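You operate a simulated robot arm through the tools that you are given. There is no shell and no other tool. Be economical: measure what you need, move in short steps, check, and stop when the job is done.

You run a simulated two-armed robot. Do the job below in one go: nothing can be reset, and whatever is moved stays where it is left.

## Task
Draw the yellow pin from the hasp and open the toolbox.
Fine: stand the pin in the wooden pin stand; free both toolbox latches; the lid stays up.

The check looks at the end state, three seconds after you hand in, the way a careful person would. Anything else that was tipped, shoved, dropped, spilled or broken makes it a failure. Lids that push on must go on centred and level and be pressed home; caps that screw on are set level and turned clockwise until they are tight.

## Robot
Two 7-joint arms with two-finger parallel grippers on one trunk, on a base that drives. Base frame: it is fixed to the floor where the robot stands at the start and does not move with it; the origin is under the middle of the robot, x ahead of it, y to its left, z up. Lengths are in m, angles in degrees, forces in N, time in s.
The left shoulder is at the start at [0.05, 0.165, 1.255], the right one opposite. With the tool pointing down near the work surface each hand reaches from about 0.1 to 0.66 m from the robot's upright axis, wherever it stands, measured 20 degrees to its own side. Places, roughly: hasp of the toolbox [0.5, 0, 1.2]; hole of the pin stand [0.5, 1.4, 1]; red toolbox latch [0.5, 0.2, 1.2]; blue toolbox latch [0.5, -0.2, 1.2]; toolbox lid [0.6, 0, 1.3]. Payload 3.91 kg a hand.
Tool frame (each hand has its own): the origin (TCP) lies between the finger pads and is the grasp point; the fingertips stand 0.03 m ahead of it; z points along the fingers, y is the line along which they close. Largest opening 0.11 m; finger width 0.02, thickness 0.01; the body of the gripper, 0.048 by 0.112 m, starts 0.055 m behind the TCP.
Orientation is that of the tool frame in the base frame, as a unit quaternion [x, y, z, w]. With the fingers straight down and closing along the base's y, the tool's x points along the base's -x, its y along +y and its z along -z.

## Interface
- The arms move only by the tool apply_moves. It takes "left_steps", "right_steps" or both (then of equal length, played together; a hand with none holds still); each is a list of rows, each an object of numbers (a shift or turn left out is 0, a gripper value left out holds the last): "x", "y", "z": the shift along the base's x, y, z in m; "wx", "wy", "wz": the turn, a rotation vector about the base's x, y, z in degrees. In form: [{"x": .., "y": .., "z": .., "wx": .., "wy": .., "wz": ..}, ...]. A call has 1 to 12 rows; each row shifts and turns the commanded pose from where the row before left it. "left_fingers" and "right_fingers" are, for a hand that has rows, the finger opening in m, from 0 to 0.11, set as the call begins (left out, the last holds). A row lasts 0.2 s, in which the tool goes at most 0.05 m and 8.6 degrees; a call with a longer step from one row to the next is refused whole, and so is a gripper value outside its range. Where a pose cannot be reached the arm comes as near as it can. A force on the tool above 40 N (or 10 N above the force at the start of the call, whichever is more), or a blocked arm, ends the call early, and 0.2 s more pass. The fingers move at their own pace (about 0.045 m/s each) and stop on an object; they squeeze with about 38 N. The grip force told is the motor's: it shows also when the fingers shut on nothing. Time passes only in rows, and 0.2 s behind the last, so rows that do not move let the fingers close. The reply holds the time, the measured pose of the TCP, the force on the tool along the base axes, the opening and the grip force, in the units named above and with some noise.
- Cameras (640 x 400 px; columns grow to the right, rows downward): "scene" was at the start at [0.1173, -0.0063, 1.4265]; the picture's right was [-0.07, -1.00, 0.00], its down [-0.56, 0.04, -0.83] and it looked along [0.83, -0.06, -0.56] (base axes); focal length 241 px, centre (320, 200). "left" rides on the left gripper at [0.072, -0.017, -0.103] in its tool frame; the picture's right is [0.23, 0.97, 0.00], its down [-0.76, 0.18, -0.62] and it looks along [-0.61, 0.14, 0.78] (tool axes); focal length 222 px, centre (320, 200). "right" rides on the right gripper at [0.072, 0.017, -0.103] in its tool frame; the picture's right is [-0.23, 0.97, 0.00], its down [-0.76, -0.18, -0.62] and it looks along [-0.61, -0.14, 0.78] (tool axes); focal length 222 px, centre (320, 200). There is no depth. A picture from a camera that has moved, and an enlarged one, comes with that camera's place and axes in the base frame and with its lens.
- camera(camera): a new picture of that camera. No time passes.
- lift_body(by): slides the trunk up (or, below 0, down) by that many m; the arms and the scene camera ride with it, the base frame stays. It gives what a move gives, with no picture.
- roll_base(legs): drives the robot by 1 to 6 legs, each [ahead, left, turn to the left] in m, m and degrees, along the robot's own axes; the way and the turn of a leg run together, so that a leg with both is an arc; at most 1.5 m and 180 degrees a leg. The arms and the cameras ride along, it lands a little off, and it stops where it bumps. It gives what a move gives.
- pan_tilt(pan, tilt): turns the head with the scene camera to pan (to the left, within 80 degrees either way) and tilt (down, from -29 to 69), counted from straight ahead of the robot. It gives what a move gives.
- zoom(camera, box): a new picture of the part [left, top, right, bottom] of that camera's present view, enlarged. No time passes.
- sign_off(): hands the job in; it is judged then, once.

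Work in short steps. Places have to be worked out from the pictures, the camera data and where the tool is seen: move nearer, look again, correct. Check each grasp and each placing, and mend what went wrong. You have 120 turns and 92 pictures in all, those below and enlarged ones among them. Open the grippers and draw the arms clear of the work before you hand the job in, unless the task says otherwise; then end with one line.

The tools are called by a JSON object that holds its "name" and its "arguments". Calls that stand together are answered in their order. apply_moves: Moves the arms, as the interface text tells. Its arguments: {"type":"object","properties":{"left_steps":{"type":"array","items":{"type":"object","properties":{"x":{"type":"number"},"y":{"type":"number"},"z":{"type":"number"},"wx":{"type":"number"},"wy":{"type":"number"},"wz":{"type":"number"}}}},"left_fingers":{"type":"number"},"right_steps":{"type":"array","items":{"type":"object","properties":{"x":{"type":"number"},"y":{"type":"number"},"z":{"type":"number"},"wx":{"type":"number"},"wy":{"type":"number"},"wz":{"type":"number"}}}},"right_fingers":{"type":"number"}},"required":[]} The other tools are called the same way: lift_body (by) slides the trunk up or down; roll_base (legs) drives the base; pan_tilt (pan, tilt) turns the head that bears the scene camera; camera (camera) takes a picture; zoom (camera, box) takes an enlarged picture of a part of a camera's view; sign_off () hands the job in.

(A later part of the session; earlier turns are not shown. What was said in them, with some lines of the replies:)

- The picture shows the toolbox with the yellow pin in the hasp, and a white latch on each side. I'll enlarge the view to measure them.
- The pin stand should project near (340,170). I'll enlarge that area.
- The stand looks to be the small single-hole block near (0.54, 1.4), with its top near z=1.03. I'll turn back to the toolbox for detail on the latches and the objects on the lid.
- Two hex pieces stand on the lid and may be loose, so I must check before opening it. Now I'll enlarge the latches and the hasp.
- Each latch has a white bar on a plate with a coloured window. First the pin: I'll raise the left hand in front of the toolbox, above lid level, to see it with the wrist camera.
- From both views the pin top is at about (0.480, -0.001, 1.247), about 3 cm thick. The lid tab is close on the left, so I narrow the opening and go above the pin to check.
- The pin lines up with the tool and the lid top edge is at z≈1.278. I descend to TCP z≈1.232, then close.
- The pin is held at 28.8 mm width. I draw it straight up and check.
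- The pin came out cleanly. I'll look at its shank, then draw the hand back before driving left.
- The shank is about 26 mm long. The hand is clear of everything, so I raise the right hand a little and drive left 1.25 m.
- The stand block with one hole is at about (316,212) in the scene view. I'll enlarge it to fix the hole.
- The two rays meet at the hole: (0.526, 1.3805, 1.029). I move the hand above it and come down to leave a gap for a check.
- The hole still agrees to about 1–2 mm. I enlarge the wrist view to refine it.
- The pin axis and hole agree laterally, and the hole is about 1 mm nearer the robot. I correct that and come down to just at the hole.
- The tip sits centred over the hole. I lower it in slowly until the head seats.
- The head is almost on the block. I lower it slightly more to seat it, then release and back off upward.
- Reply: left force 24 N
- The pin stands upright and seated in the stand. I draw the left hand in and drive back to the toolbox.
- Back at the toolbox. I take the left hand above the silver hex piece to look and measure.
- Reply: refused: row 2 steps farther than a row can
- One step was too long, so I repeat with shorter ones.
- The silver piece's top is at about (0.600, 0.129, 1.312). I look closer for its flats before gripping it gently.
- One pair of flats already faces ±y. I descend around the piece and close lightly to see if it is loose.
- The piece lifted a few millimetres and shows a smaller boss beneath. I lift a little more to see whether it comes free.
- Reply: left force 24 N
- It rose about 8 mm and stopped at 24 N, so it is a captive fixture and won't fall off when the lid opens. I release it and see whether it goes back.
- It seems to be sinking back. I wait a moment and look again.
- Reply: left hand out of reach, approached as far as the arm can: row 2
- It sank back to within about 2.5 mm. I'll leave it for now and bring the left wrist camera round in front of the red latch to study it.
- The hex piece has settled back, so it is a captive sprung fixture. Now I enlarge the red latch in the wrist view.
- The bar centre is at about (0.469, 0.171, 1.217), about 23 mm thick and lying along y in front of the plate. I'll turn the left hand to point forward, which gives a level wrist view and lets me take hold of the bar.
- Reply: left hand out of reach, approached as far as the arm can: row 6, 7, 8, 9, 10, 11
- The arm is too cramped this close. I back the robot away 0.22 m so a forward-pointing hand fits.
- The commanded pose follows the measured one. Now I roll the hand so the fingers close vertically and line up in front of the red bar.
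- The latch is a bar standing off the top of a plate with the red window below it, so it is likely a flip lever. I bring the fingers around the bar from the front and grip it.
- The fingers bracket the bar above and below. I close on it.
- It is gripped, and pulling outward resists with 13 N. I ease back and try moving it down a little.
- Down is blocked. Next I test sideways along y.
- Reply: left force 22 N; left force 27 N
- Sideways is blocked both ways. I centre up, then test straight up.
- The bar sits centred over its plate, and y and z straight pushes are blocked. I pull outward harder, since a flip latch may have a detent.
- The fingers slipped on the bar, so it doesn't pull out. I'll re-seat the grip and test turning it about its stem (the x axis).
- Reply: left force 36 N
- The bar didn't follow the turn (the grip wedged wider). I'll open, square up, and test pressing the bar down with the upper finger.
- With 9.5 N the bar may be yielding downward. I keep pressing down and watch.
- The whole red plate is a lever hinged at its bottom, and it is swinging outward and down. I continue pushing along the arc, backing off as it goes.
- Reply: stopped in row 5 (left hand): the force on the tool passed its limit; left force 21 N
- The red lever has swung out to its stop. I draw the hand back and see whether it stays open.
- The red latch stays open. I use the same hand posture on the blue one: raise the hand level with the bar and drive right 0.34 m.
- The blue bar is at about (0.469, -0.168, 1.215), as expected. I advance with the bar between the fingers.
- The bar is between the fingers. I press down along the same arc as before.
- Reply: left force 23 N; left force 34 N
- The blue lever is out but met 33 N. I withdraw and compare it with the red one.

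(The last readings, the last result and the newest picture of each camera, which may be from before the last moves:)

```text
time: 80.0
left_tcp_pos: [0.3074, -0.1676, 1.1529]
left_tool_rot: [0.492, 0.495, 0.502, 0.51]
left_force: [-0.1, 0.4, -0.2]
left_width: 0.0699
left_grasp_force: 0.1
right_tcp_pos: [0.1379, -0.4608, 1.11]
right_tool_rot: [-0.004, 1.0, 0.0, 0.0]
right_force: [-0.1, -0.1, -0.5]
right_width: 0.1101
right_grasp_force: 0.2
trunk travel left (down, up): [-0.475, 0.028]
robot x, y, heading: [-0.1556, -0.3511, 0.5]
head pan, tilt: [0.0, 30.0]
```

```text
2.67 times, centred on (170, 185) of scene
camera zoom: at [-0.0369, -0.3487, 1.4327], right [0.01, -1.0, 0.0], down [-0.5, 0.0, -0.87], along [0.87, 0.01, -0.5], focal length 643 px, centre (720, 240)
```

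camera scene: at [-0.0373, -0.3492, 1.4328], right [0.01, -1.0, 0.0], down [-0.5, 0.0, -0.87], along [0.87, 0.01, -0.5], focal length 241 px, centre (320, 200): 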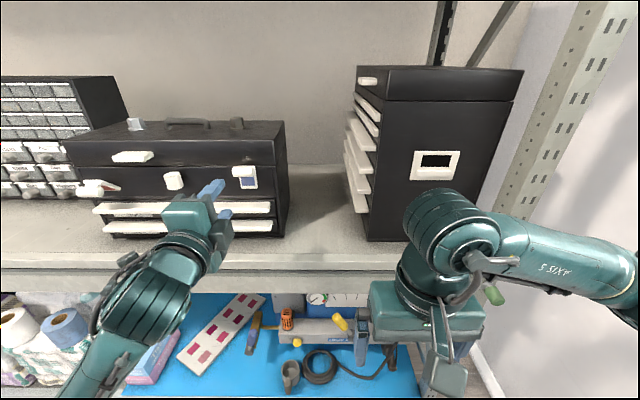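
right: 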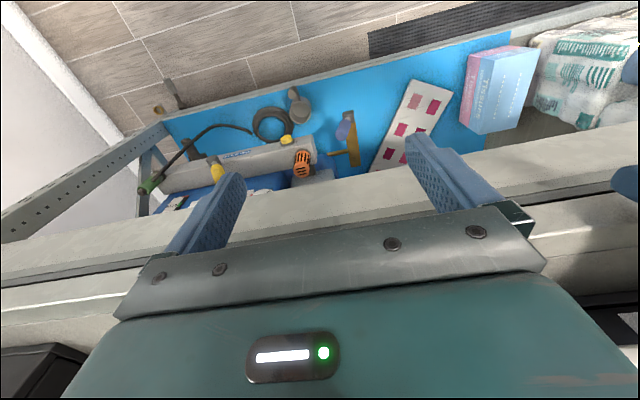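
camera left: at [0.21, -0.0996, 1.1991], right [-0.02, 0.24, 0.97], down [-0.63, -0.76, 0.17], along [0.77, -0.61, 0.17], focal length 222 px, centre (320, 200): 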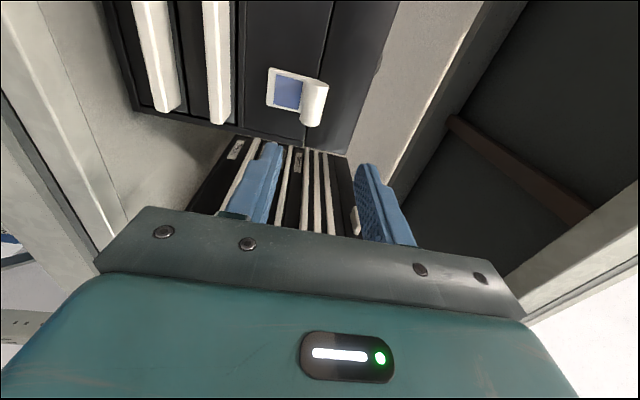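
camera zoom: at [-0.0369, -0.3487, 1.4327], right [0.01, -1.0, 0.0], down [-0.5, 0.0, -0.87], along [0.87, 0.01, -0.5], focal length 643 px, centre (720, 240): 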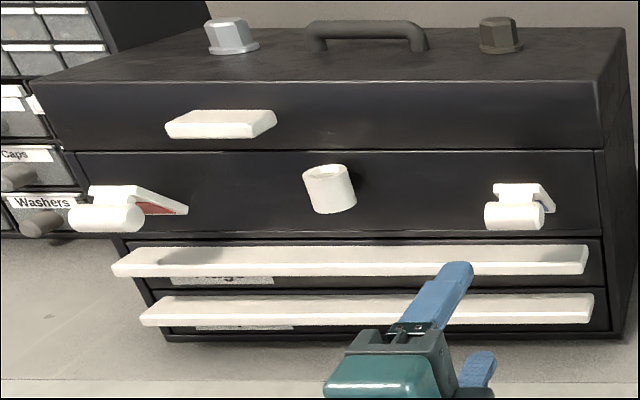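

Both bars stopped at the same height (z≈1.189), so both levers are at their stops and stay there. Now the lid: I shift the hand to line up with the lid tab (y≈0.076), drive left, then closer.

{"name": "apply_moves", "arguments": {"left_steps": [{"y": -0.03, "z": 0.02}, {"y": -0.035, "z": 0.02}, {"y": -0.035, "z": 0.02}, {}], "left_fingers": 0.0}}

{"name": "roll_base", "arguments": {"legs": [[0, 0.345, 0], [0.11, 0, 0]]}}

{"name": "camera", "arguments": {"camera": "scene"}}

{"name": "camera", "arguments": {"camera": "left"}}

```text
time: 81.0
left_tcp_pos: [0.3085, -0.2688, 1.2146]
left_tool_rot: [0.492, 0.496, 0.502, 0.51]
left_force: [-0.4, 0.2, 1.1]
left_width: 0.0001
left_grasp_force: 17.6
right_tcp_pos: [0.1375, -0.4602, 1.1119]
right_tool_rot: [-0.004, 1.0, -0.001, 0.0]
right_force: [-0.5, 0.1, -0.3]
right_width: 0.1101
right_grasp_force: 0.1
trunk travel left (down, up): [-0.475, 0.028]
robot x, y, heading: [-0.1576, -0.3476, 0.6]
head pan, tilt: [0.0, 30.0]
```

```text
time: 84.0
left_tcp_pos: [0.4167, 0.0756, 1.2143]
left_tool_rot: [0.493, 0.496, 0.501, 0.51]
left_force: [0.7, -0.5, 0.2]
left_width: 0.0
left_grasp_force: 37.6
right_tcp_pos: [0.245, -0.1171, 1.111]
right_tool_rot: [-0.005, 1.0, 0.0, 0.0]
right_force: [0.3, 0.0, 0.8]
right_width: 0.11
right_grasp_force: 0.0
trunk travel left (down, up): [-0.475, 0.028]
robot x, y, heading: [-0.0494, -0.0025, 0.5]
head pan, tilt: [0.0, 30.0]
```

```text
28 pictures are left
camera scene: at [0.071, -0.0041, 1.4326], right [0.01, -1.0, 0.0], down [-0.5, 0.0, -0.87], along [0.87, 0.01, -0.5], focal length 241 px, centre (320, 200)
```

scene: 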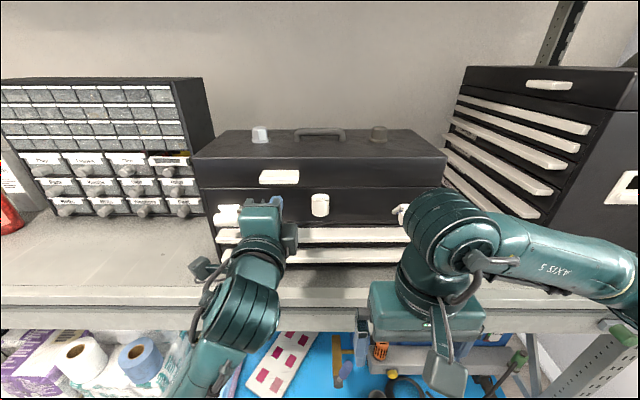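

```text
27 pictures are left
camera left: at [0.3132, 0.1486, 1.1943], right [-0.02, 0.24, 0.97], down [-0.63, -0.76, 0.17], along [0.78, -0.61, 0.17], focal length 222 px, centre (320, 200)
```

left: 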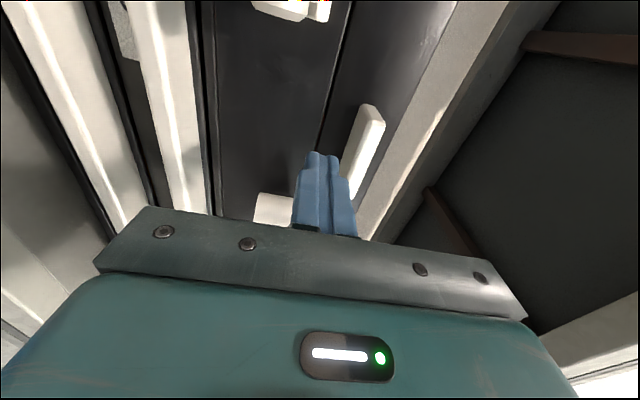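

The closed fingertips are just below the lid tab. I slide in under it and lift gently.

{"name": "apply_moves", "arguments": {"left_steps": [{"x": 0.02}, {"x": 0.02}, {"z": 0.01}, {"z": 0.01}, {"z": 0.01}, {"z": 0.01, "x": 0.001}, {"z": 0.01, "x": 0.002}, {}]}}

{"name": "zoom", "arguments": {"camera": "scene", "box": [180, 100, 460, 275]}}

```text
time: 85.8
left_tcp_pos: [0.4617, 0.0756, 1.263]
left_tool_rot: [0.493, 0.497, 0.502, 0.508]
left_force: [9.4, -0.4, -13.0]
left_width: 0.0
left_grasp_force: 38.1
right_tcp_pos: [0.2463, -0.1158, 1.1113]
right_tool_rot: [-0.004, 1.0, 0.0, -0.001]
right_force: [-0.5, -0.2, 0.6]
right_width: 0.1098
right_grasp_force: 0.1
trunk travel left (down, up): [-0.475, 0.028]
robot x, y, heading: [-0.0491, -0.0073, 0.7]
head pan, tilt: [0.0, 30.0]
```

```text
2.29 times, centred on (320, 188) of scene
camera zoom: at [0.0729, -0.0038, 1.4324], right [0.01, -1.0, 0.0], down [-0.5, 0.0, -0.86], along [0.86, 0.01, -0.5], focal length 551 px, centre (320, 229)
```

zoom: 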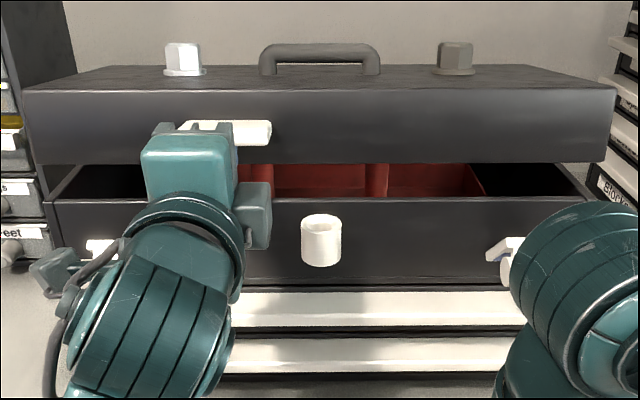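

The lid is opening. I follow its arc up to about 30°.

{"name": "apply_moves", "arguments": {"left_steps": [{"z": 0.014, "x": 0.003}, {"z": 0.014, "x": 0.005}, {"z": 0.014, "x": 0.006}, {"z": 0.013, "x": 0.007}, {"z": 0.012, "x": 0.007}, {"z": 0.011, "x": 0.008}, {}]}}

{"name": "zoom", "arguments": {"camera": "scene", "box": [140, 60, 460, 260]}}

{"name": "camera", "arguments": {"camera": "left"}}

```text
time: 87.4
left_tcp_pos: [0.4957, 0.0763, 1.3423]
left_tool_rot: [0.493, 0.496, 0.502, 0.51]
left_force: [0.2, 2.7, -9.9]
left_width: 0.0
left_grasp_force: 37.5
right_tcp_pos: [0.2455, -0.1162, 1.1112]
right_tool_rot: [-0.004, 1.0, 0.0, 0.0]
right_force: [-0.2, 0.8, -0.5]
right_width: 0.11
right_grasp_force: 0.1
trunk travel left (down, up): [-0.475, 0.028]
robot x, y, heading: [-0.0502, -0.0037, 0.5]
head pan, tilt: [0.0, 30.0]
```

```text
2.00 times, centred on (300, 160) of scene
camera zoom: at [0.0713, -0.0034, 1.4326], right [0.01, -1.0, 0.0], down [-0.5, 0.0, -0.87], along [0.87, 0.01, -0.5], focal length 482 px, centre (360, 280)
```

zoom: 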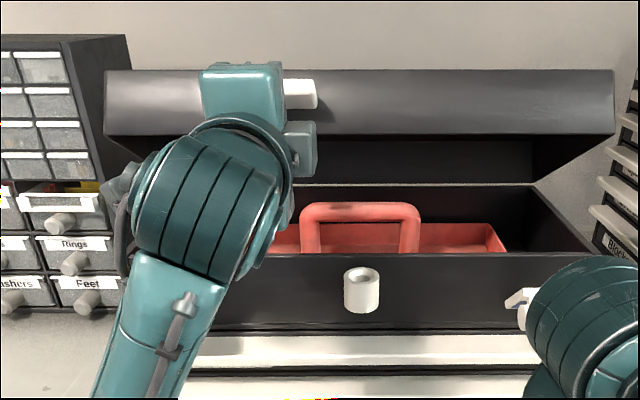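

```text
24 pictures are left
camera left: at [0.393, 0.1496, 1.3221], right [-0.02, 0.24, 0.97], down [-0.63, -0.76, 0.17], along [0.78, -0.61, 0.17], focal length 222 px, centre (320, 200)
```

left: 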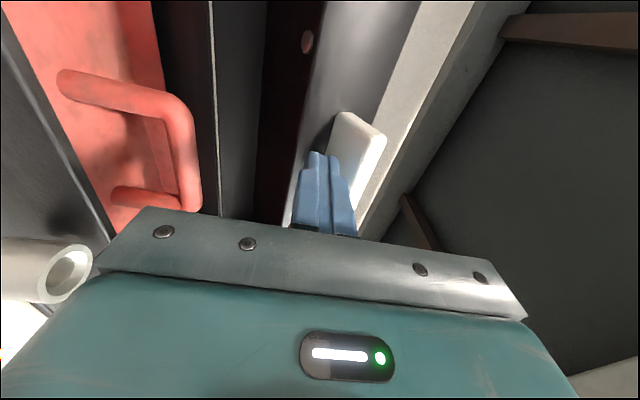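

The tips sit in the corner under the tab, and the inside shows a red tray. I keep following the arc up and back.

{"name": "apply_moves", "arguments": {"left_steps": [{"x": 0.01, "z": 0.012}, {"x": 0.01, "z": 0.012}, {"x": 0.012, "z": 0.011}, {"x": 0.012, "z": 0.011}, {"x": 0.013, "z": 0.009}, {"x": 0.013, "z": 0.009}, {}]}}

{"name": "camera", "arguments": {"camera": "scene"}}

{"name": "camera", "arguments": {"camera": "left"}}

```text
time: 89.0
left_tcp_pos: [0.564, 0.0746, 1.4071]
left_tool_rot: [0.491, 0.494, 0.502, 0.512]
left_force: [-0.4, 1.3, -1.8]
left_width: 0.0002
left_grasp_force: 37.8
right_tcp_pos: [0.2452, -0.1158, 1.1122]
right_tool_rot: [-0.004, 1.0, 0.0, 0.0]
right_force: [0.9, -0.3, -0.7]
right_width: 0.1101
right_grasp_force: 0.1
trunk travel left (down, up): [-0.475, 0.028]
robot x, y, heading: [-0.0512, -0.0031, 0.8]
head pan, tilt: [0.0, 30.0]
```

```text
23 pictures are left
camera scene: at [0.0699, -0.004, 1.4329], right [0.01, -1.0, 0.0], down [-0.5, 0.0, -0.87], along [0.87, 0.01, -0.5], focal length 241 px, centre (320, 200)
```

scene: 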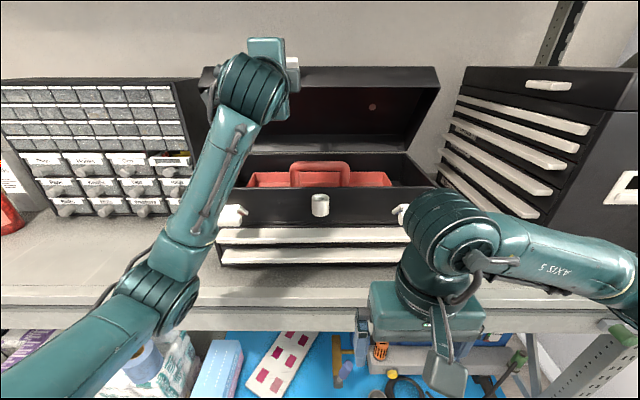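

```text
22 pictures are left
camera left: at [0.4611, 0.1487, 1.3878], right [-0.03, 0.24, 0.97], down [-0.63, -0.76, 0.17], along [0.77, -0.61, 0.17], focal length 222 px, centre (320, 200)
```

left: 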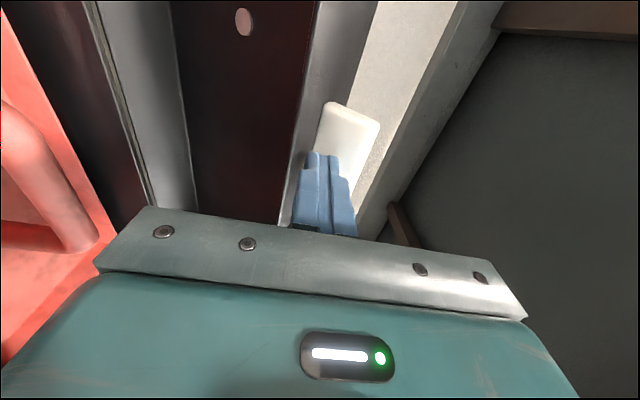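

The lid is at about 55–60°. I continue pushing back along the arc past vertical.

{"name": "apply_moves", "arguments": {"left_steps": [{"x": 0.014, "z": 0.007}, {"x": 0.015, "z": 0.006}, {"x": 0.015, "z": 0.004}, {"x": 0.015, "z": 0.002}, {"x": 0.015, "z": 0.0}, {"x": 0.015, "z": -0.002}, {}]}}

{"name": "camera", "arguments": {"camera": "scene"}}

{"name": "camera", "arguments": {"camera": "left"}}

```text
time: 90.6
left_tcp_pos: [0.6478, 0.076, 1.433]
left_tool_rot: [0.488, 0.49, 0.506, 0.516]
left_force: [-6.0, 3.5, 25.2]
left_width: 0.0002
left_grasp_force: 37.8
right_tcp_pos: [0.2416, -0.1147, 1.1131]
right_tool_rot: [-0.004, 1.0, 0.0, 0.002]
right_force: [0.8, -0.4, 0.6]
right_width: 0.11
right_grasp_force: 0.0
trunk travel left (down, up): [-0.475, 0.028]
robot x, y, heading: [-0.0497, -0.0053, 0.4]
head pan, tilt: [0.0, 30.0]
```

```text
21 pictures are left
camera scene: at [0.0656, -0.0037, 1.4335], right [0.01, -1.0, 0.0], down [-0.5, 0.0, -0.87], along [0.87, 0.01, -0.5], focal length 241 px, centre (320, 200)
```

scene: 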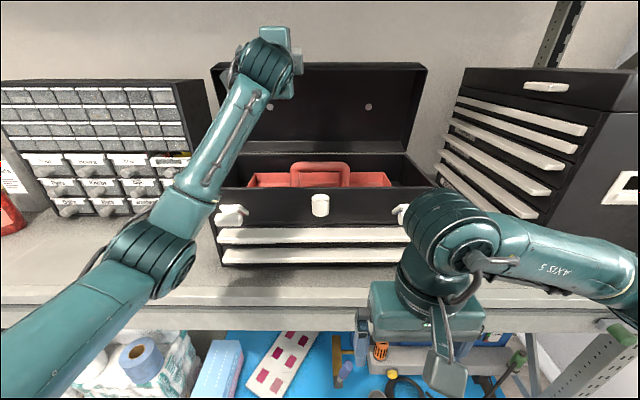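

```text
20 pictures are left
camera left: at [0.5447, 0.1496, 1.4109], right [-0.04, 0.24, 0.97], down [-0.64, -0.76, 0.16], along [0.77, -0.61, 0.18], focal length 222 px, centre (320, 200)
```

left: 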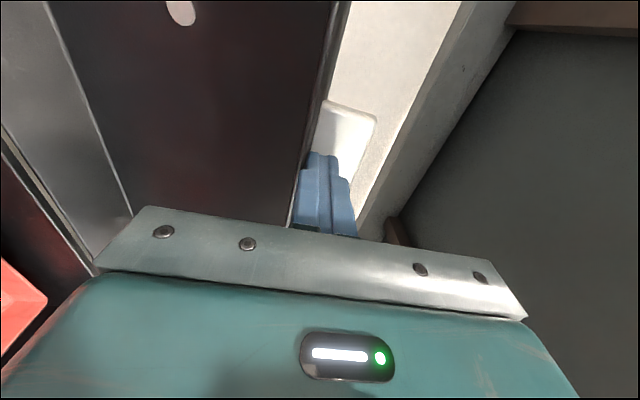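

The lid is at about 78°, and the finger is now bearing down on the lid's edge. I raise slightly and push on back.

{"name": "apply_moves", "arguments": {"left_steps": [{"z": 0.008, "x": 0.004}, {"z": 0.004, "x": 0.01}, {"x": 0.014}, {"x": 0.014}, {"x": 0.014}, {}]}}

{"name": "camera", "arguments": {"camera": "scene"}}

```text
time: 92.0
left_tcp_pos: [0.7085, 0.0759, 1.4346]
left_tool_rot: [0.493, 0.496, 0.502, 0.51]
left_force: [-15.8, 1.8, -8.9]
left_width: 0.0001
left_grasp_force: 37.9
right_tcp_pos: [0.2434, -0.1151, 1.1124]
right_tool_rot: [-0.004, 1.0, 0.001, 0.001]
right_force: [-0.9, 0.1, -0.1]
right_width: 0.1099
right_grasp_force: 0.1
trunk travel left (down, up): [-0.475, 0.028]
robot x, y, heading: [-0.0506, -0.0086, 0.6]
head pan, tilt: [0.0, 30.0]
```

```text
19 pictures are left
camera scene: at [0.0676, -0.0035, 1.4328], right [0.01, -1.0, 0.0], down [-0.5, 0.0, -0.87], along [0.87, 0.01, -0.5], focal length 241 px, centre (320, 200)
```

scene: 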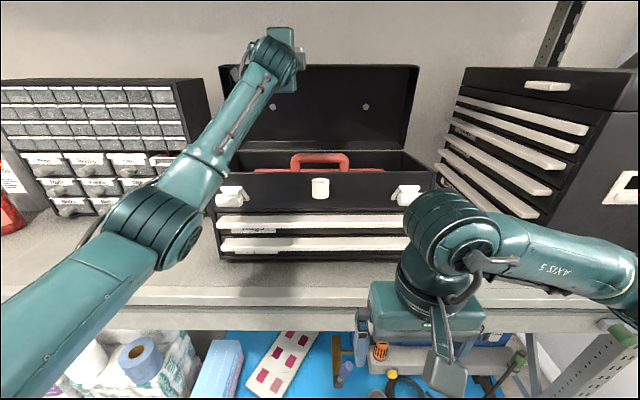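

The toolbox itself has begun to lift at the front, so the lid is at its stop. I ease back slowly to set it down.

{"name": "apply_moves", "arguments": {"left_steps": [{"x": -0.006}, {"x": -0.006}, {"x": -0.006}, {"x": -0.006}, {"x": -0.006}, {}]}}

{"name": "camera", "arguments": {"camera": "scene"}}

```text
time: 93.4
left_tcp_pos: [0.6773, 0.0754, 1.4375]
left_tool_rot: [0.491, 0.495, 0.502, 0.511]
left_force: [-17.2, 1.2, -11.7]
left_width: 0.0
left_grasp_force: 37.8
right_tcp_pos: [0.2436, -0.1167, 1.1116]
right_tool_rot: [-0.005, 1.0, 0.0, 0.001]
right_force: [0.3, 0.3, 0.0]
right_width: 0.1099
right_grasp_force: 0.0
trunk travel left (down, up): [-0.475, 0.028]
robot x, y, heading: [-0.0491, -0.0025, 0.5]
head pan, tilt: [0.0, 30.0]
```

```text
18 pictures are left
camera scene: at [0.0678, -0.0037, 1.433], right [0.01, -1.0, 0.0], down [-0.5, 0.0, -0.87], along [0.87, 0.01, -0.5], focal length 241 px, centre (320, 200)
```

scene: 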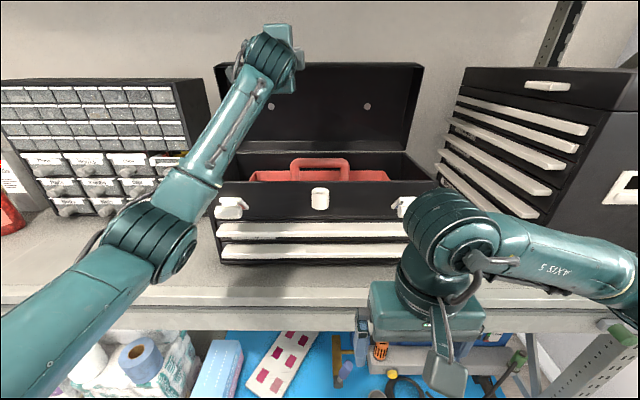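

It is coming down. I ease back a bit more.

{"name": "apply_moves", "arguments": {"left_steps": [{"x": -0.005}, {"x": -0.005}, {"x": -0.005}, {"x": -0.005}, {}]}}

{"name": "camera", "arguments": {"camera": "scene"}}

```text
time: 94.6
left_tcp_pos: [0.6586, 0.0755, 1.4382]
left_tool_rot: [0.491, 0.495, 0.503, 0.511]
left_force: [-8.8, -1.4, -5.2]
left_width: 0.0
left_grasp_force: 38.0
right_tcp_pos: [0.2435, -0.1177, 1.1111]
right_tool_rot: [-0.004, 1.0, 0.0, 0.0]
right_force: [0.2, -0.2, -0.2]
right_width: 0.11
right_grasp_force: 0.1
trunk travel left (down, up): [-0.475, 0.028]
robot x, y, heading: [-0.0474, -0.0015, 0.5]
head pan, tilt: [0.0, 30.0]
```

```text
17 pictures are left
camera scene: at [0.0688, -0.0046, 1.433], right [0.01, -1.0, 0.0], down [-0.5, 0.0, -0.87], along [0.87, 0.01, -0.5], focal length 241 px, centre (320, 200)
```

scene: 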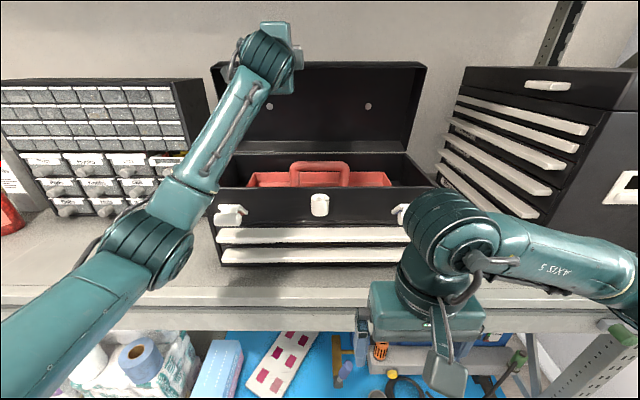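

The box sits flat again with the lid at its stop. I withdraw slowly and watch whether the lid stays by itself.

{"name": "apply_moves", "arguments": {"left_steps": [{"x": -0.005}, {"x": -0.005}, {"x": -0.006}, {"x": -0.008}, {}, {}, {}]}}

{"name": "camera", "arguments": {"camera": "scene"}}

{"name": "camera", "arguments": {"camera": "left"}}

```text
time: 96.2
left_tcp_pos: [0.637, 0.0761, 1.4357]
left_tool_rot: [0.492, 0.495, 0.502, 0.511]
left_force: [-0.6, 0.1, -0.7]
left_width: 0.0001
left_grasp_force: 37.1
right_tcp_pos: [0.2442, -0.116, 1.1101]
right_tool_rot: [-0.004, 1.0, 0.001, 0.0]
right_force: [0.6, -0.4, -0.3]
right_width: 0.1099
right_grasp_force: 0.1
trunk travel left (down, up): [-0.475, 0.028]
robot x, y, heading: [-0.0492, -0.0034, 0.4]
head pan, tilt: [0.0, 30.0]
```

```text
16 pictures are left
camera scene: at [0.0699, -0.0041, 1.4327], right [0.01, -1.0, 0.0], down [-0.5, 0.0, -0.87], along [0.87, 0.01, -0.5], focal length 241 px, centre (320, 200)
```

scene: 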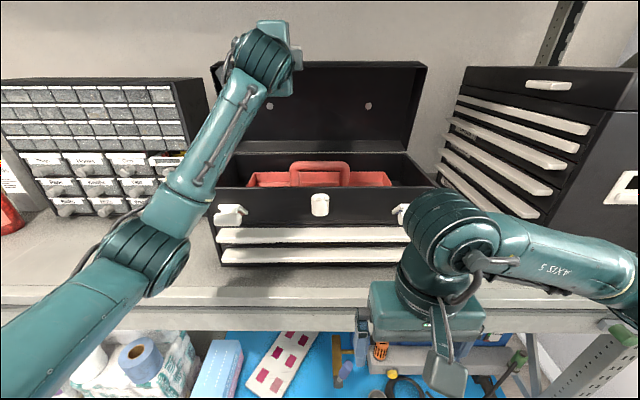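

```text
15 pictures are left
camera left: at [0.5322, 0.1487, 1.4153], right [-0.02, 0.24, 0.97], down [-0.63, -0.76, 0.17], along [0.78, -0.61, 0.17], focal length 222 px, centre (320, 200)
```

left: 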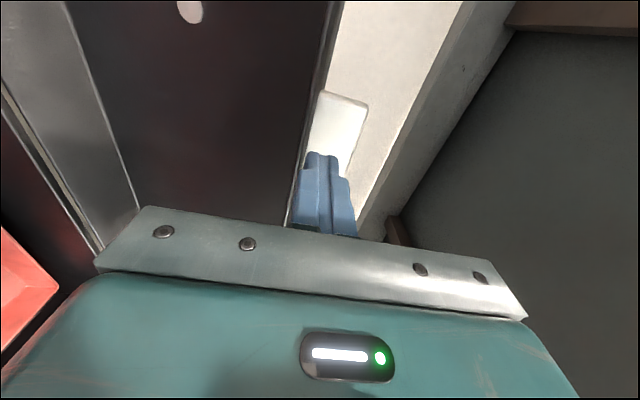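

There is no force on the hand and the lid holds. I lift slightly, draw the left hand fully back, and move the right hand clear too.

{"name": "apply_moves", "arguments": {"left_steps": [{"z": 0.006, "x": -0.01}, {"x": -0.035}, {"x": -0.045}, {"x": -0.045}, {"x": -0.045}, {"x": -0.045}, {}, {}, {}, {}]}}

{"name": "roll_base", "arguments": {"legs": [[-0.2, 0, 0]]}}

{"name": "camera", "arguments": {"camera": "scene"}}

```text
time: 98.4
left_tcp_pos: [0.4087, 0.0759, 1.4404]
left_tool_rot: [0.492, 0.495, 0.502, 0.511]
left_force: [1.2, -0.8, -0.2]
left_width: 0.0
left_grasp_force: 38.2
right_tcp_pos: [0.2454, -0.1169, 1.1113]
right_tool_rot: [-0.005, 1.0, 0.001, 0.0]
right_force: [0.0, -0.2, 0.3]
right_width: 0.1101
right_grasp_force: 0.1
trunk travel left (down, up): [-0.475, 0.028]
robot x, y, heading: [-0.05, -0.0057, 0.5]
head pan, tilt: [0.0, 30.0]
```

```text
time: 100.0
left_tcp_pos: [0.2136, 0.0726, 1.4409]
left_tool_rot: [0.492, 0.495, 0.502, 0.511]
left_force: [0.0, 0.1, -0.6]
left_width: 0.0
left_grasp_force: 37.6
right_tcp_pos: [0.0469, -0.1177, 1.1106]
right_tool_rot: [-0.003, 1.0, 0.0, 0.0]
right_force: [-0.1, -0.5, 0.7]
right_width: 0.11
right_grasp_force: 0.0
trunk travel left (down, up): [-0.475, 0.028]
robot x, y, heading: [-0.2447, -0.0043, 0.4]
head pan, tilt: [0.0, 30.0]
```

```text
14 pictures are left
camera scene: at [-0.1286, -0.0058, 1.4328], right [0.01, -1.0, 0.0], down [-0.5, 0.0, -0.87], along [0.87, 0.01, -0.5], focal length 241 px, centre (320, 200)
```

scene: 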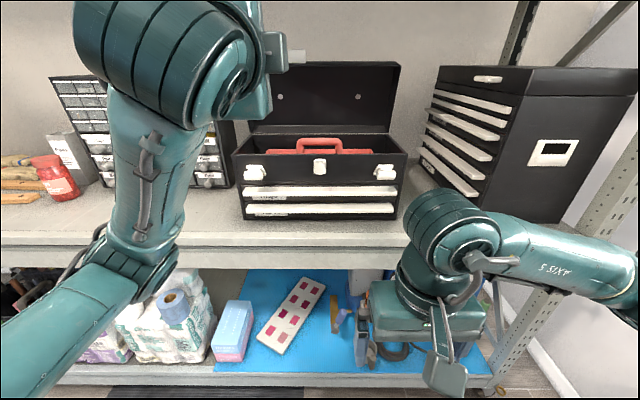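

The lid stays up. I enlarge the toolbox for a final check, open the left gripper, and lower that arm out of the view.

{"name": "apply_moves", "arguments": {"left_steps": [{"y": 0.03, "z": -0.02}, {"y": 0.04, "z": -0.02}, {"y": 0.04, "z": -0.02}, {"y": 0.04, "z": -0.02}], "left_fingers": 0.08}}

{"name": "zoom", "arguments": {"camera": "scene", "box": [220, 40, 420, 240]}}

{"name": "pan_tilt", "arguments": {"pan": 60, "tilt": 25}}

{"name": "camera", "arguments": {"camera": "scene"}}

```text
time: 101.0
left_tcp_pos: [0.211, 0.2247, 1.3607]
left_tool_rot: [0.492, 0.496, 0.501, 0.512]
left_force: [-0.7, 0.5, -0.5]
left_width: 0.0798
left_grasp_force: 0.0
right_tcp_pos: [0.0479, -0.1164, 1.1105]
right_tool_rot: [-0.003, 1.0, 0.0, 0.001]
right_force: [0.7, 0.9, -0.9]
right_width: 0.11
right_grasp_force: 0.1
trunk travel left (down, up): [-0.475, 0.028]
robot x, y, heading: [-0.2435, -0.0058, 0.5]
head pan, tilt: [0.0, 30.0]
```

```text
2.00 times, centred on (320, 140) of scene
camera zoom: at [-0.1284, -0.0045, 1.4329], right [0.01, -1.0, 0.0], down [-0.5, 0.0, -0.87], along [0.87, 0.01, -0.5], focal length 482 px, centre (320, 320)
```

zoom: 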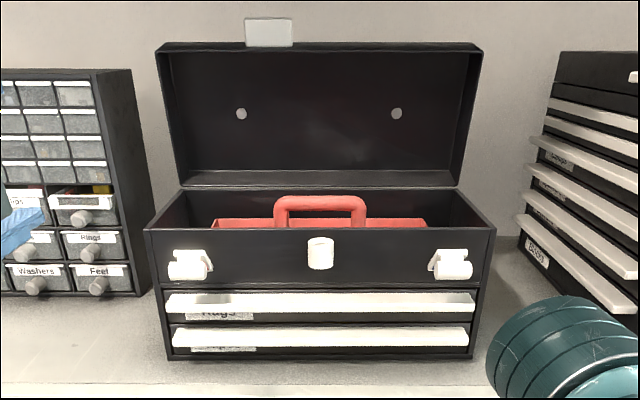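

```text
time: 102.3
left_tcp_pos: [0.2109, 0.2216, 1.3617]
left_tool_rot: [0.492, 0.495, 0.502, 0.511]
left_force: [0.2, -0.2, -0.4]
left_width: 0.0798
left_grasp_force: 0.1
right_tcp_pos: [0.0464, -0.1181, 1.1102]
right_tool_rot: [-0.004, 1.0, 0.0, 0.0]
right_force: [-0.8, -0.3, 0.4]
right_width: 0.11
right_grasp_force: 0.1
trunk travel left (down, up): [-0.475, 0.028]
robot x, y, heading: [-0.2457, -0.006, 0.5]
head pan, tilt: [60.0, 25.0]
```

```text
12 pictures are left
camera scene: at [-0.1727, 0.0736, 1.4407], right [0.87, -0.49, 0.0], down [-0.21, -0.37, -0.91], along [0.45, 0.79, -0.42], focal length 241 px, centre (320, 200)
```

scene: 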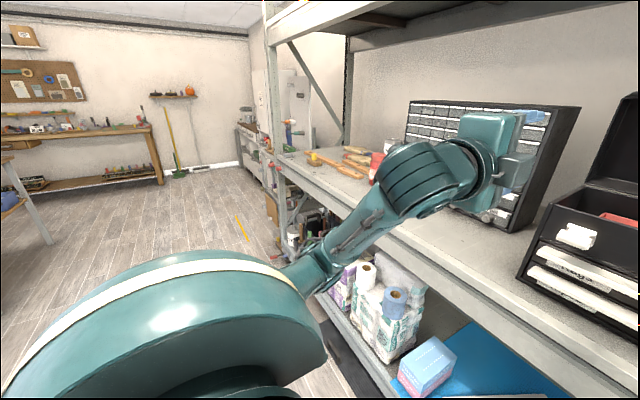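

The toolbox looks right, with both levers out and the lid up. One last enlarged look at the pin in its stand.

{"name": "zoom", "arguments": {"camera": "scene", "box": [290, 135, 370, 185]}}

```text
8.00 times, centred on (330, 160) of scene
camera zoom: at [-0.1727, 0.0736, 1.4407], right [0.87, -0.49, 0.0], down [-0.21, -0.37, -0.91], along [0.45, 0.79, -0.42], focal length 1928 px, centre (240, 520)
```

zoom: 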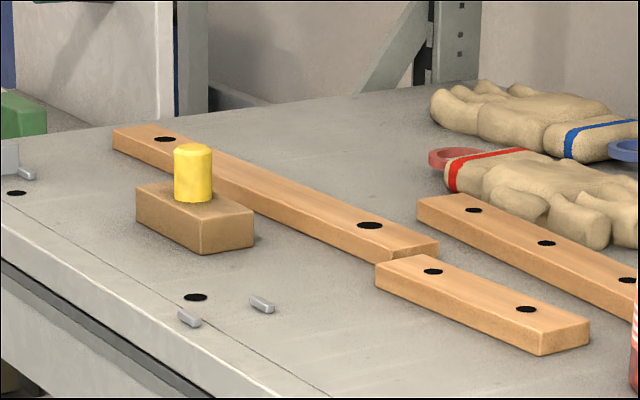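

The pin stands upright in its stand, both latches are free, the lid stays up and the arms are clear. I hand in.

{"name": "sign_off", "arguments": {}}

```text
The job is handed in.
```

I drew the yellow pin and stood it upright in the wooden stand, freed both latches, and left the lid up on its own. While I pushed the lid back, the toolbox front lifted briefly; it settled flat, in the same place.
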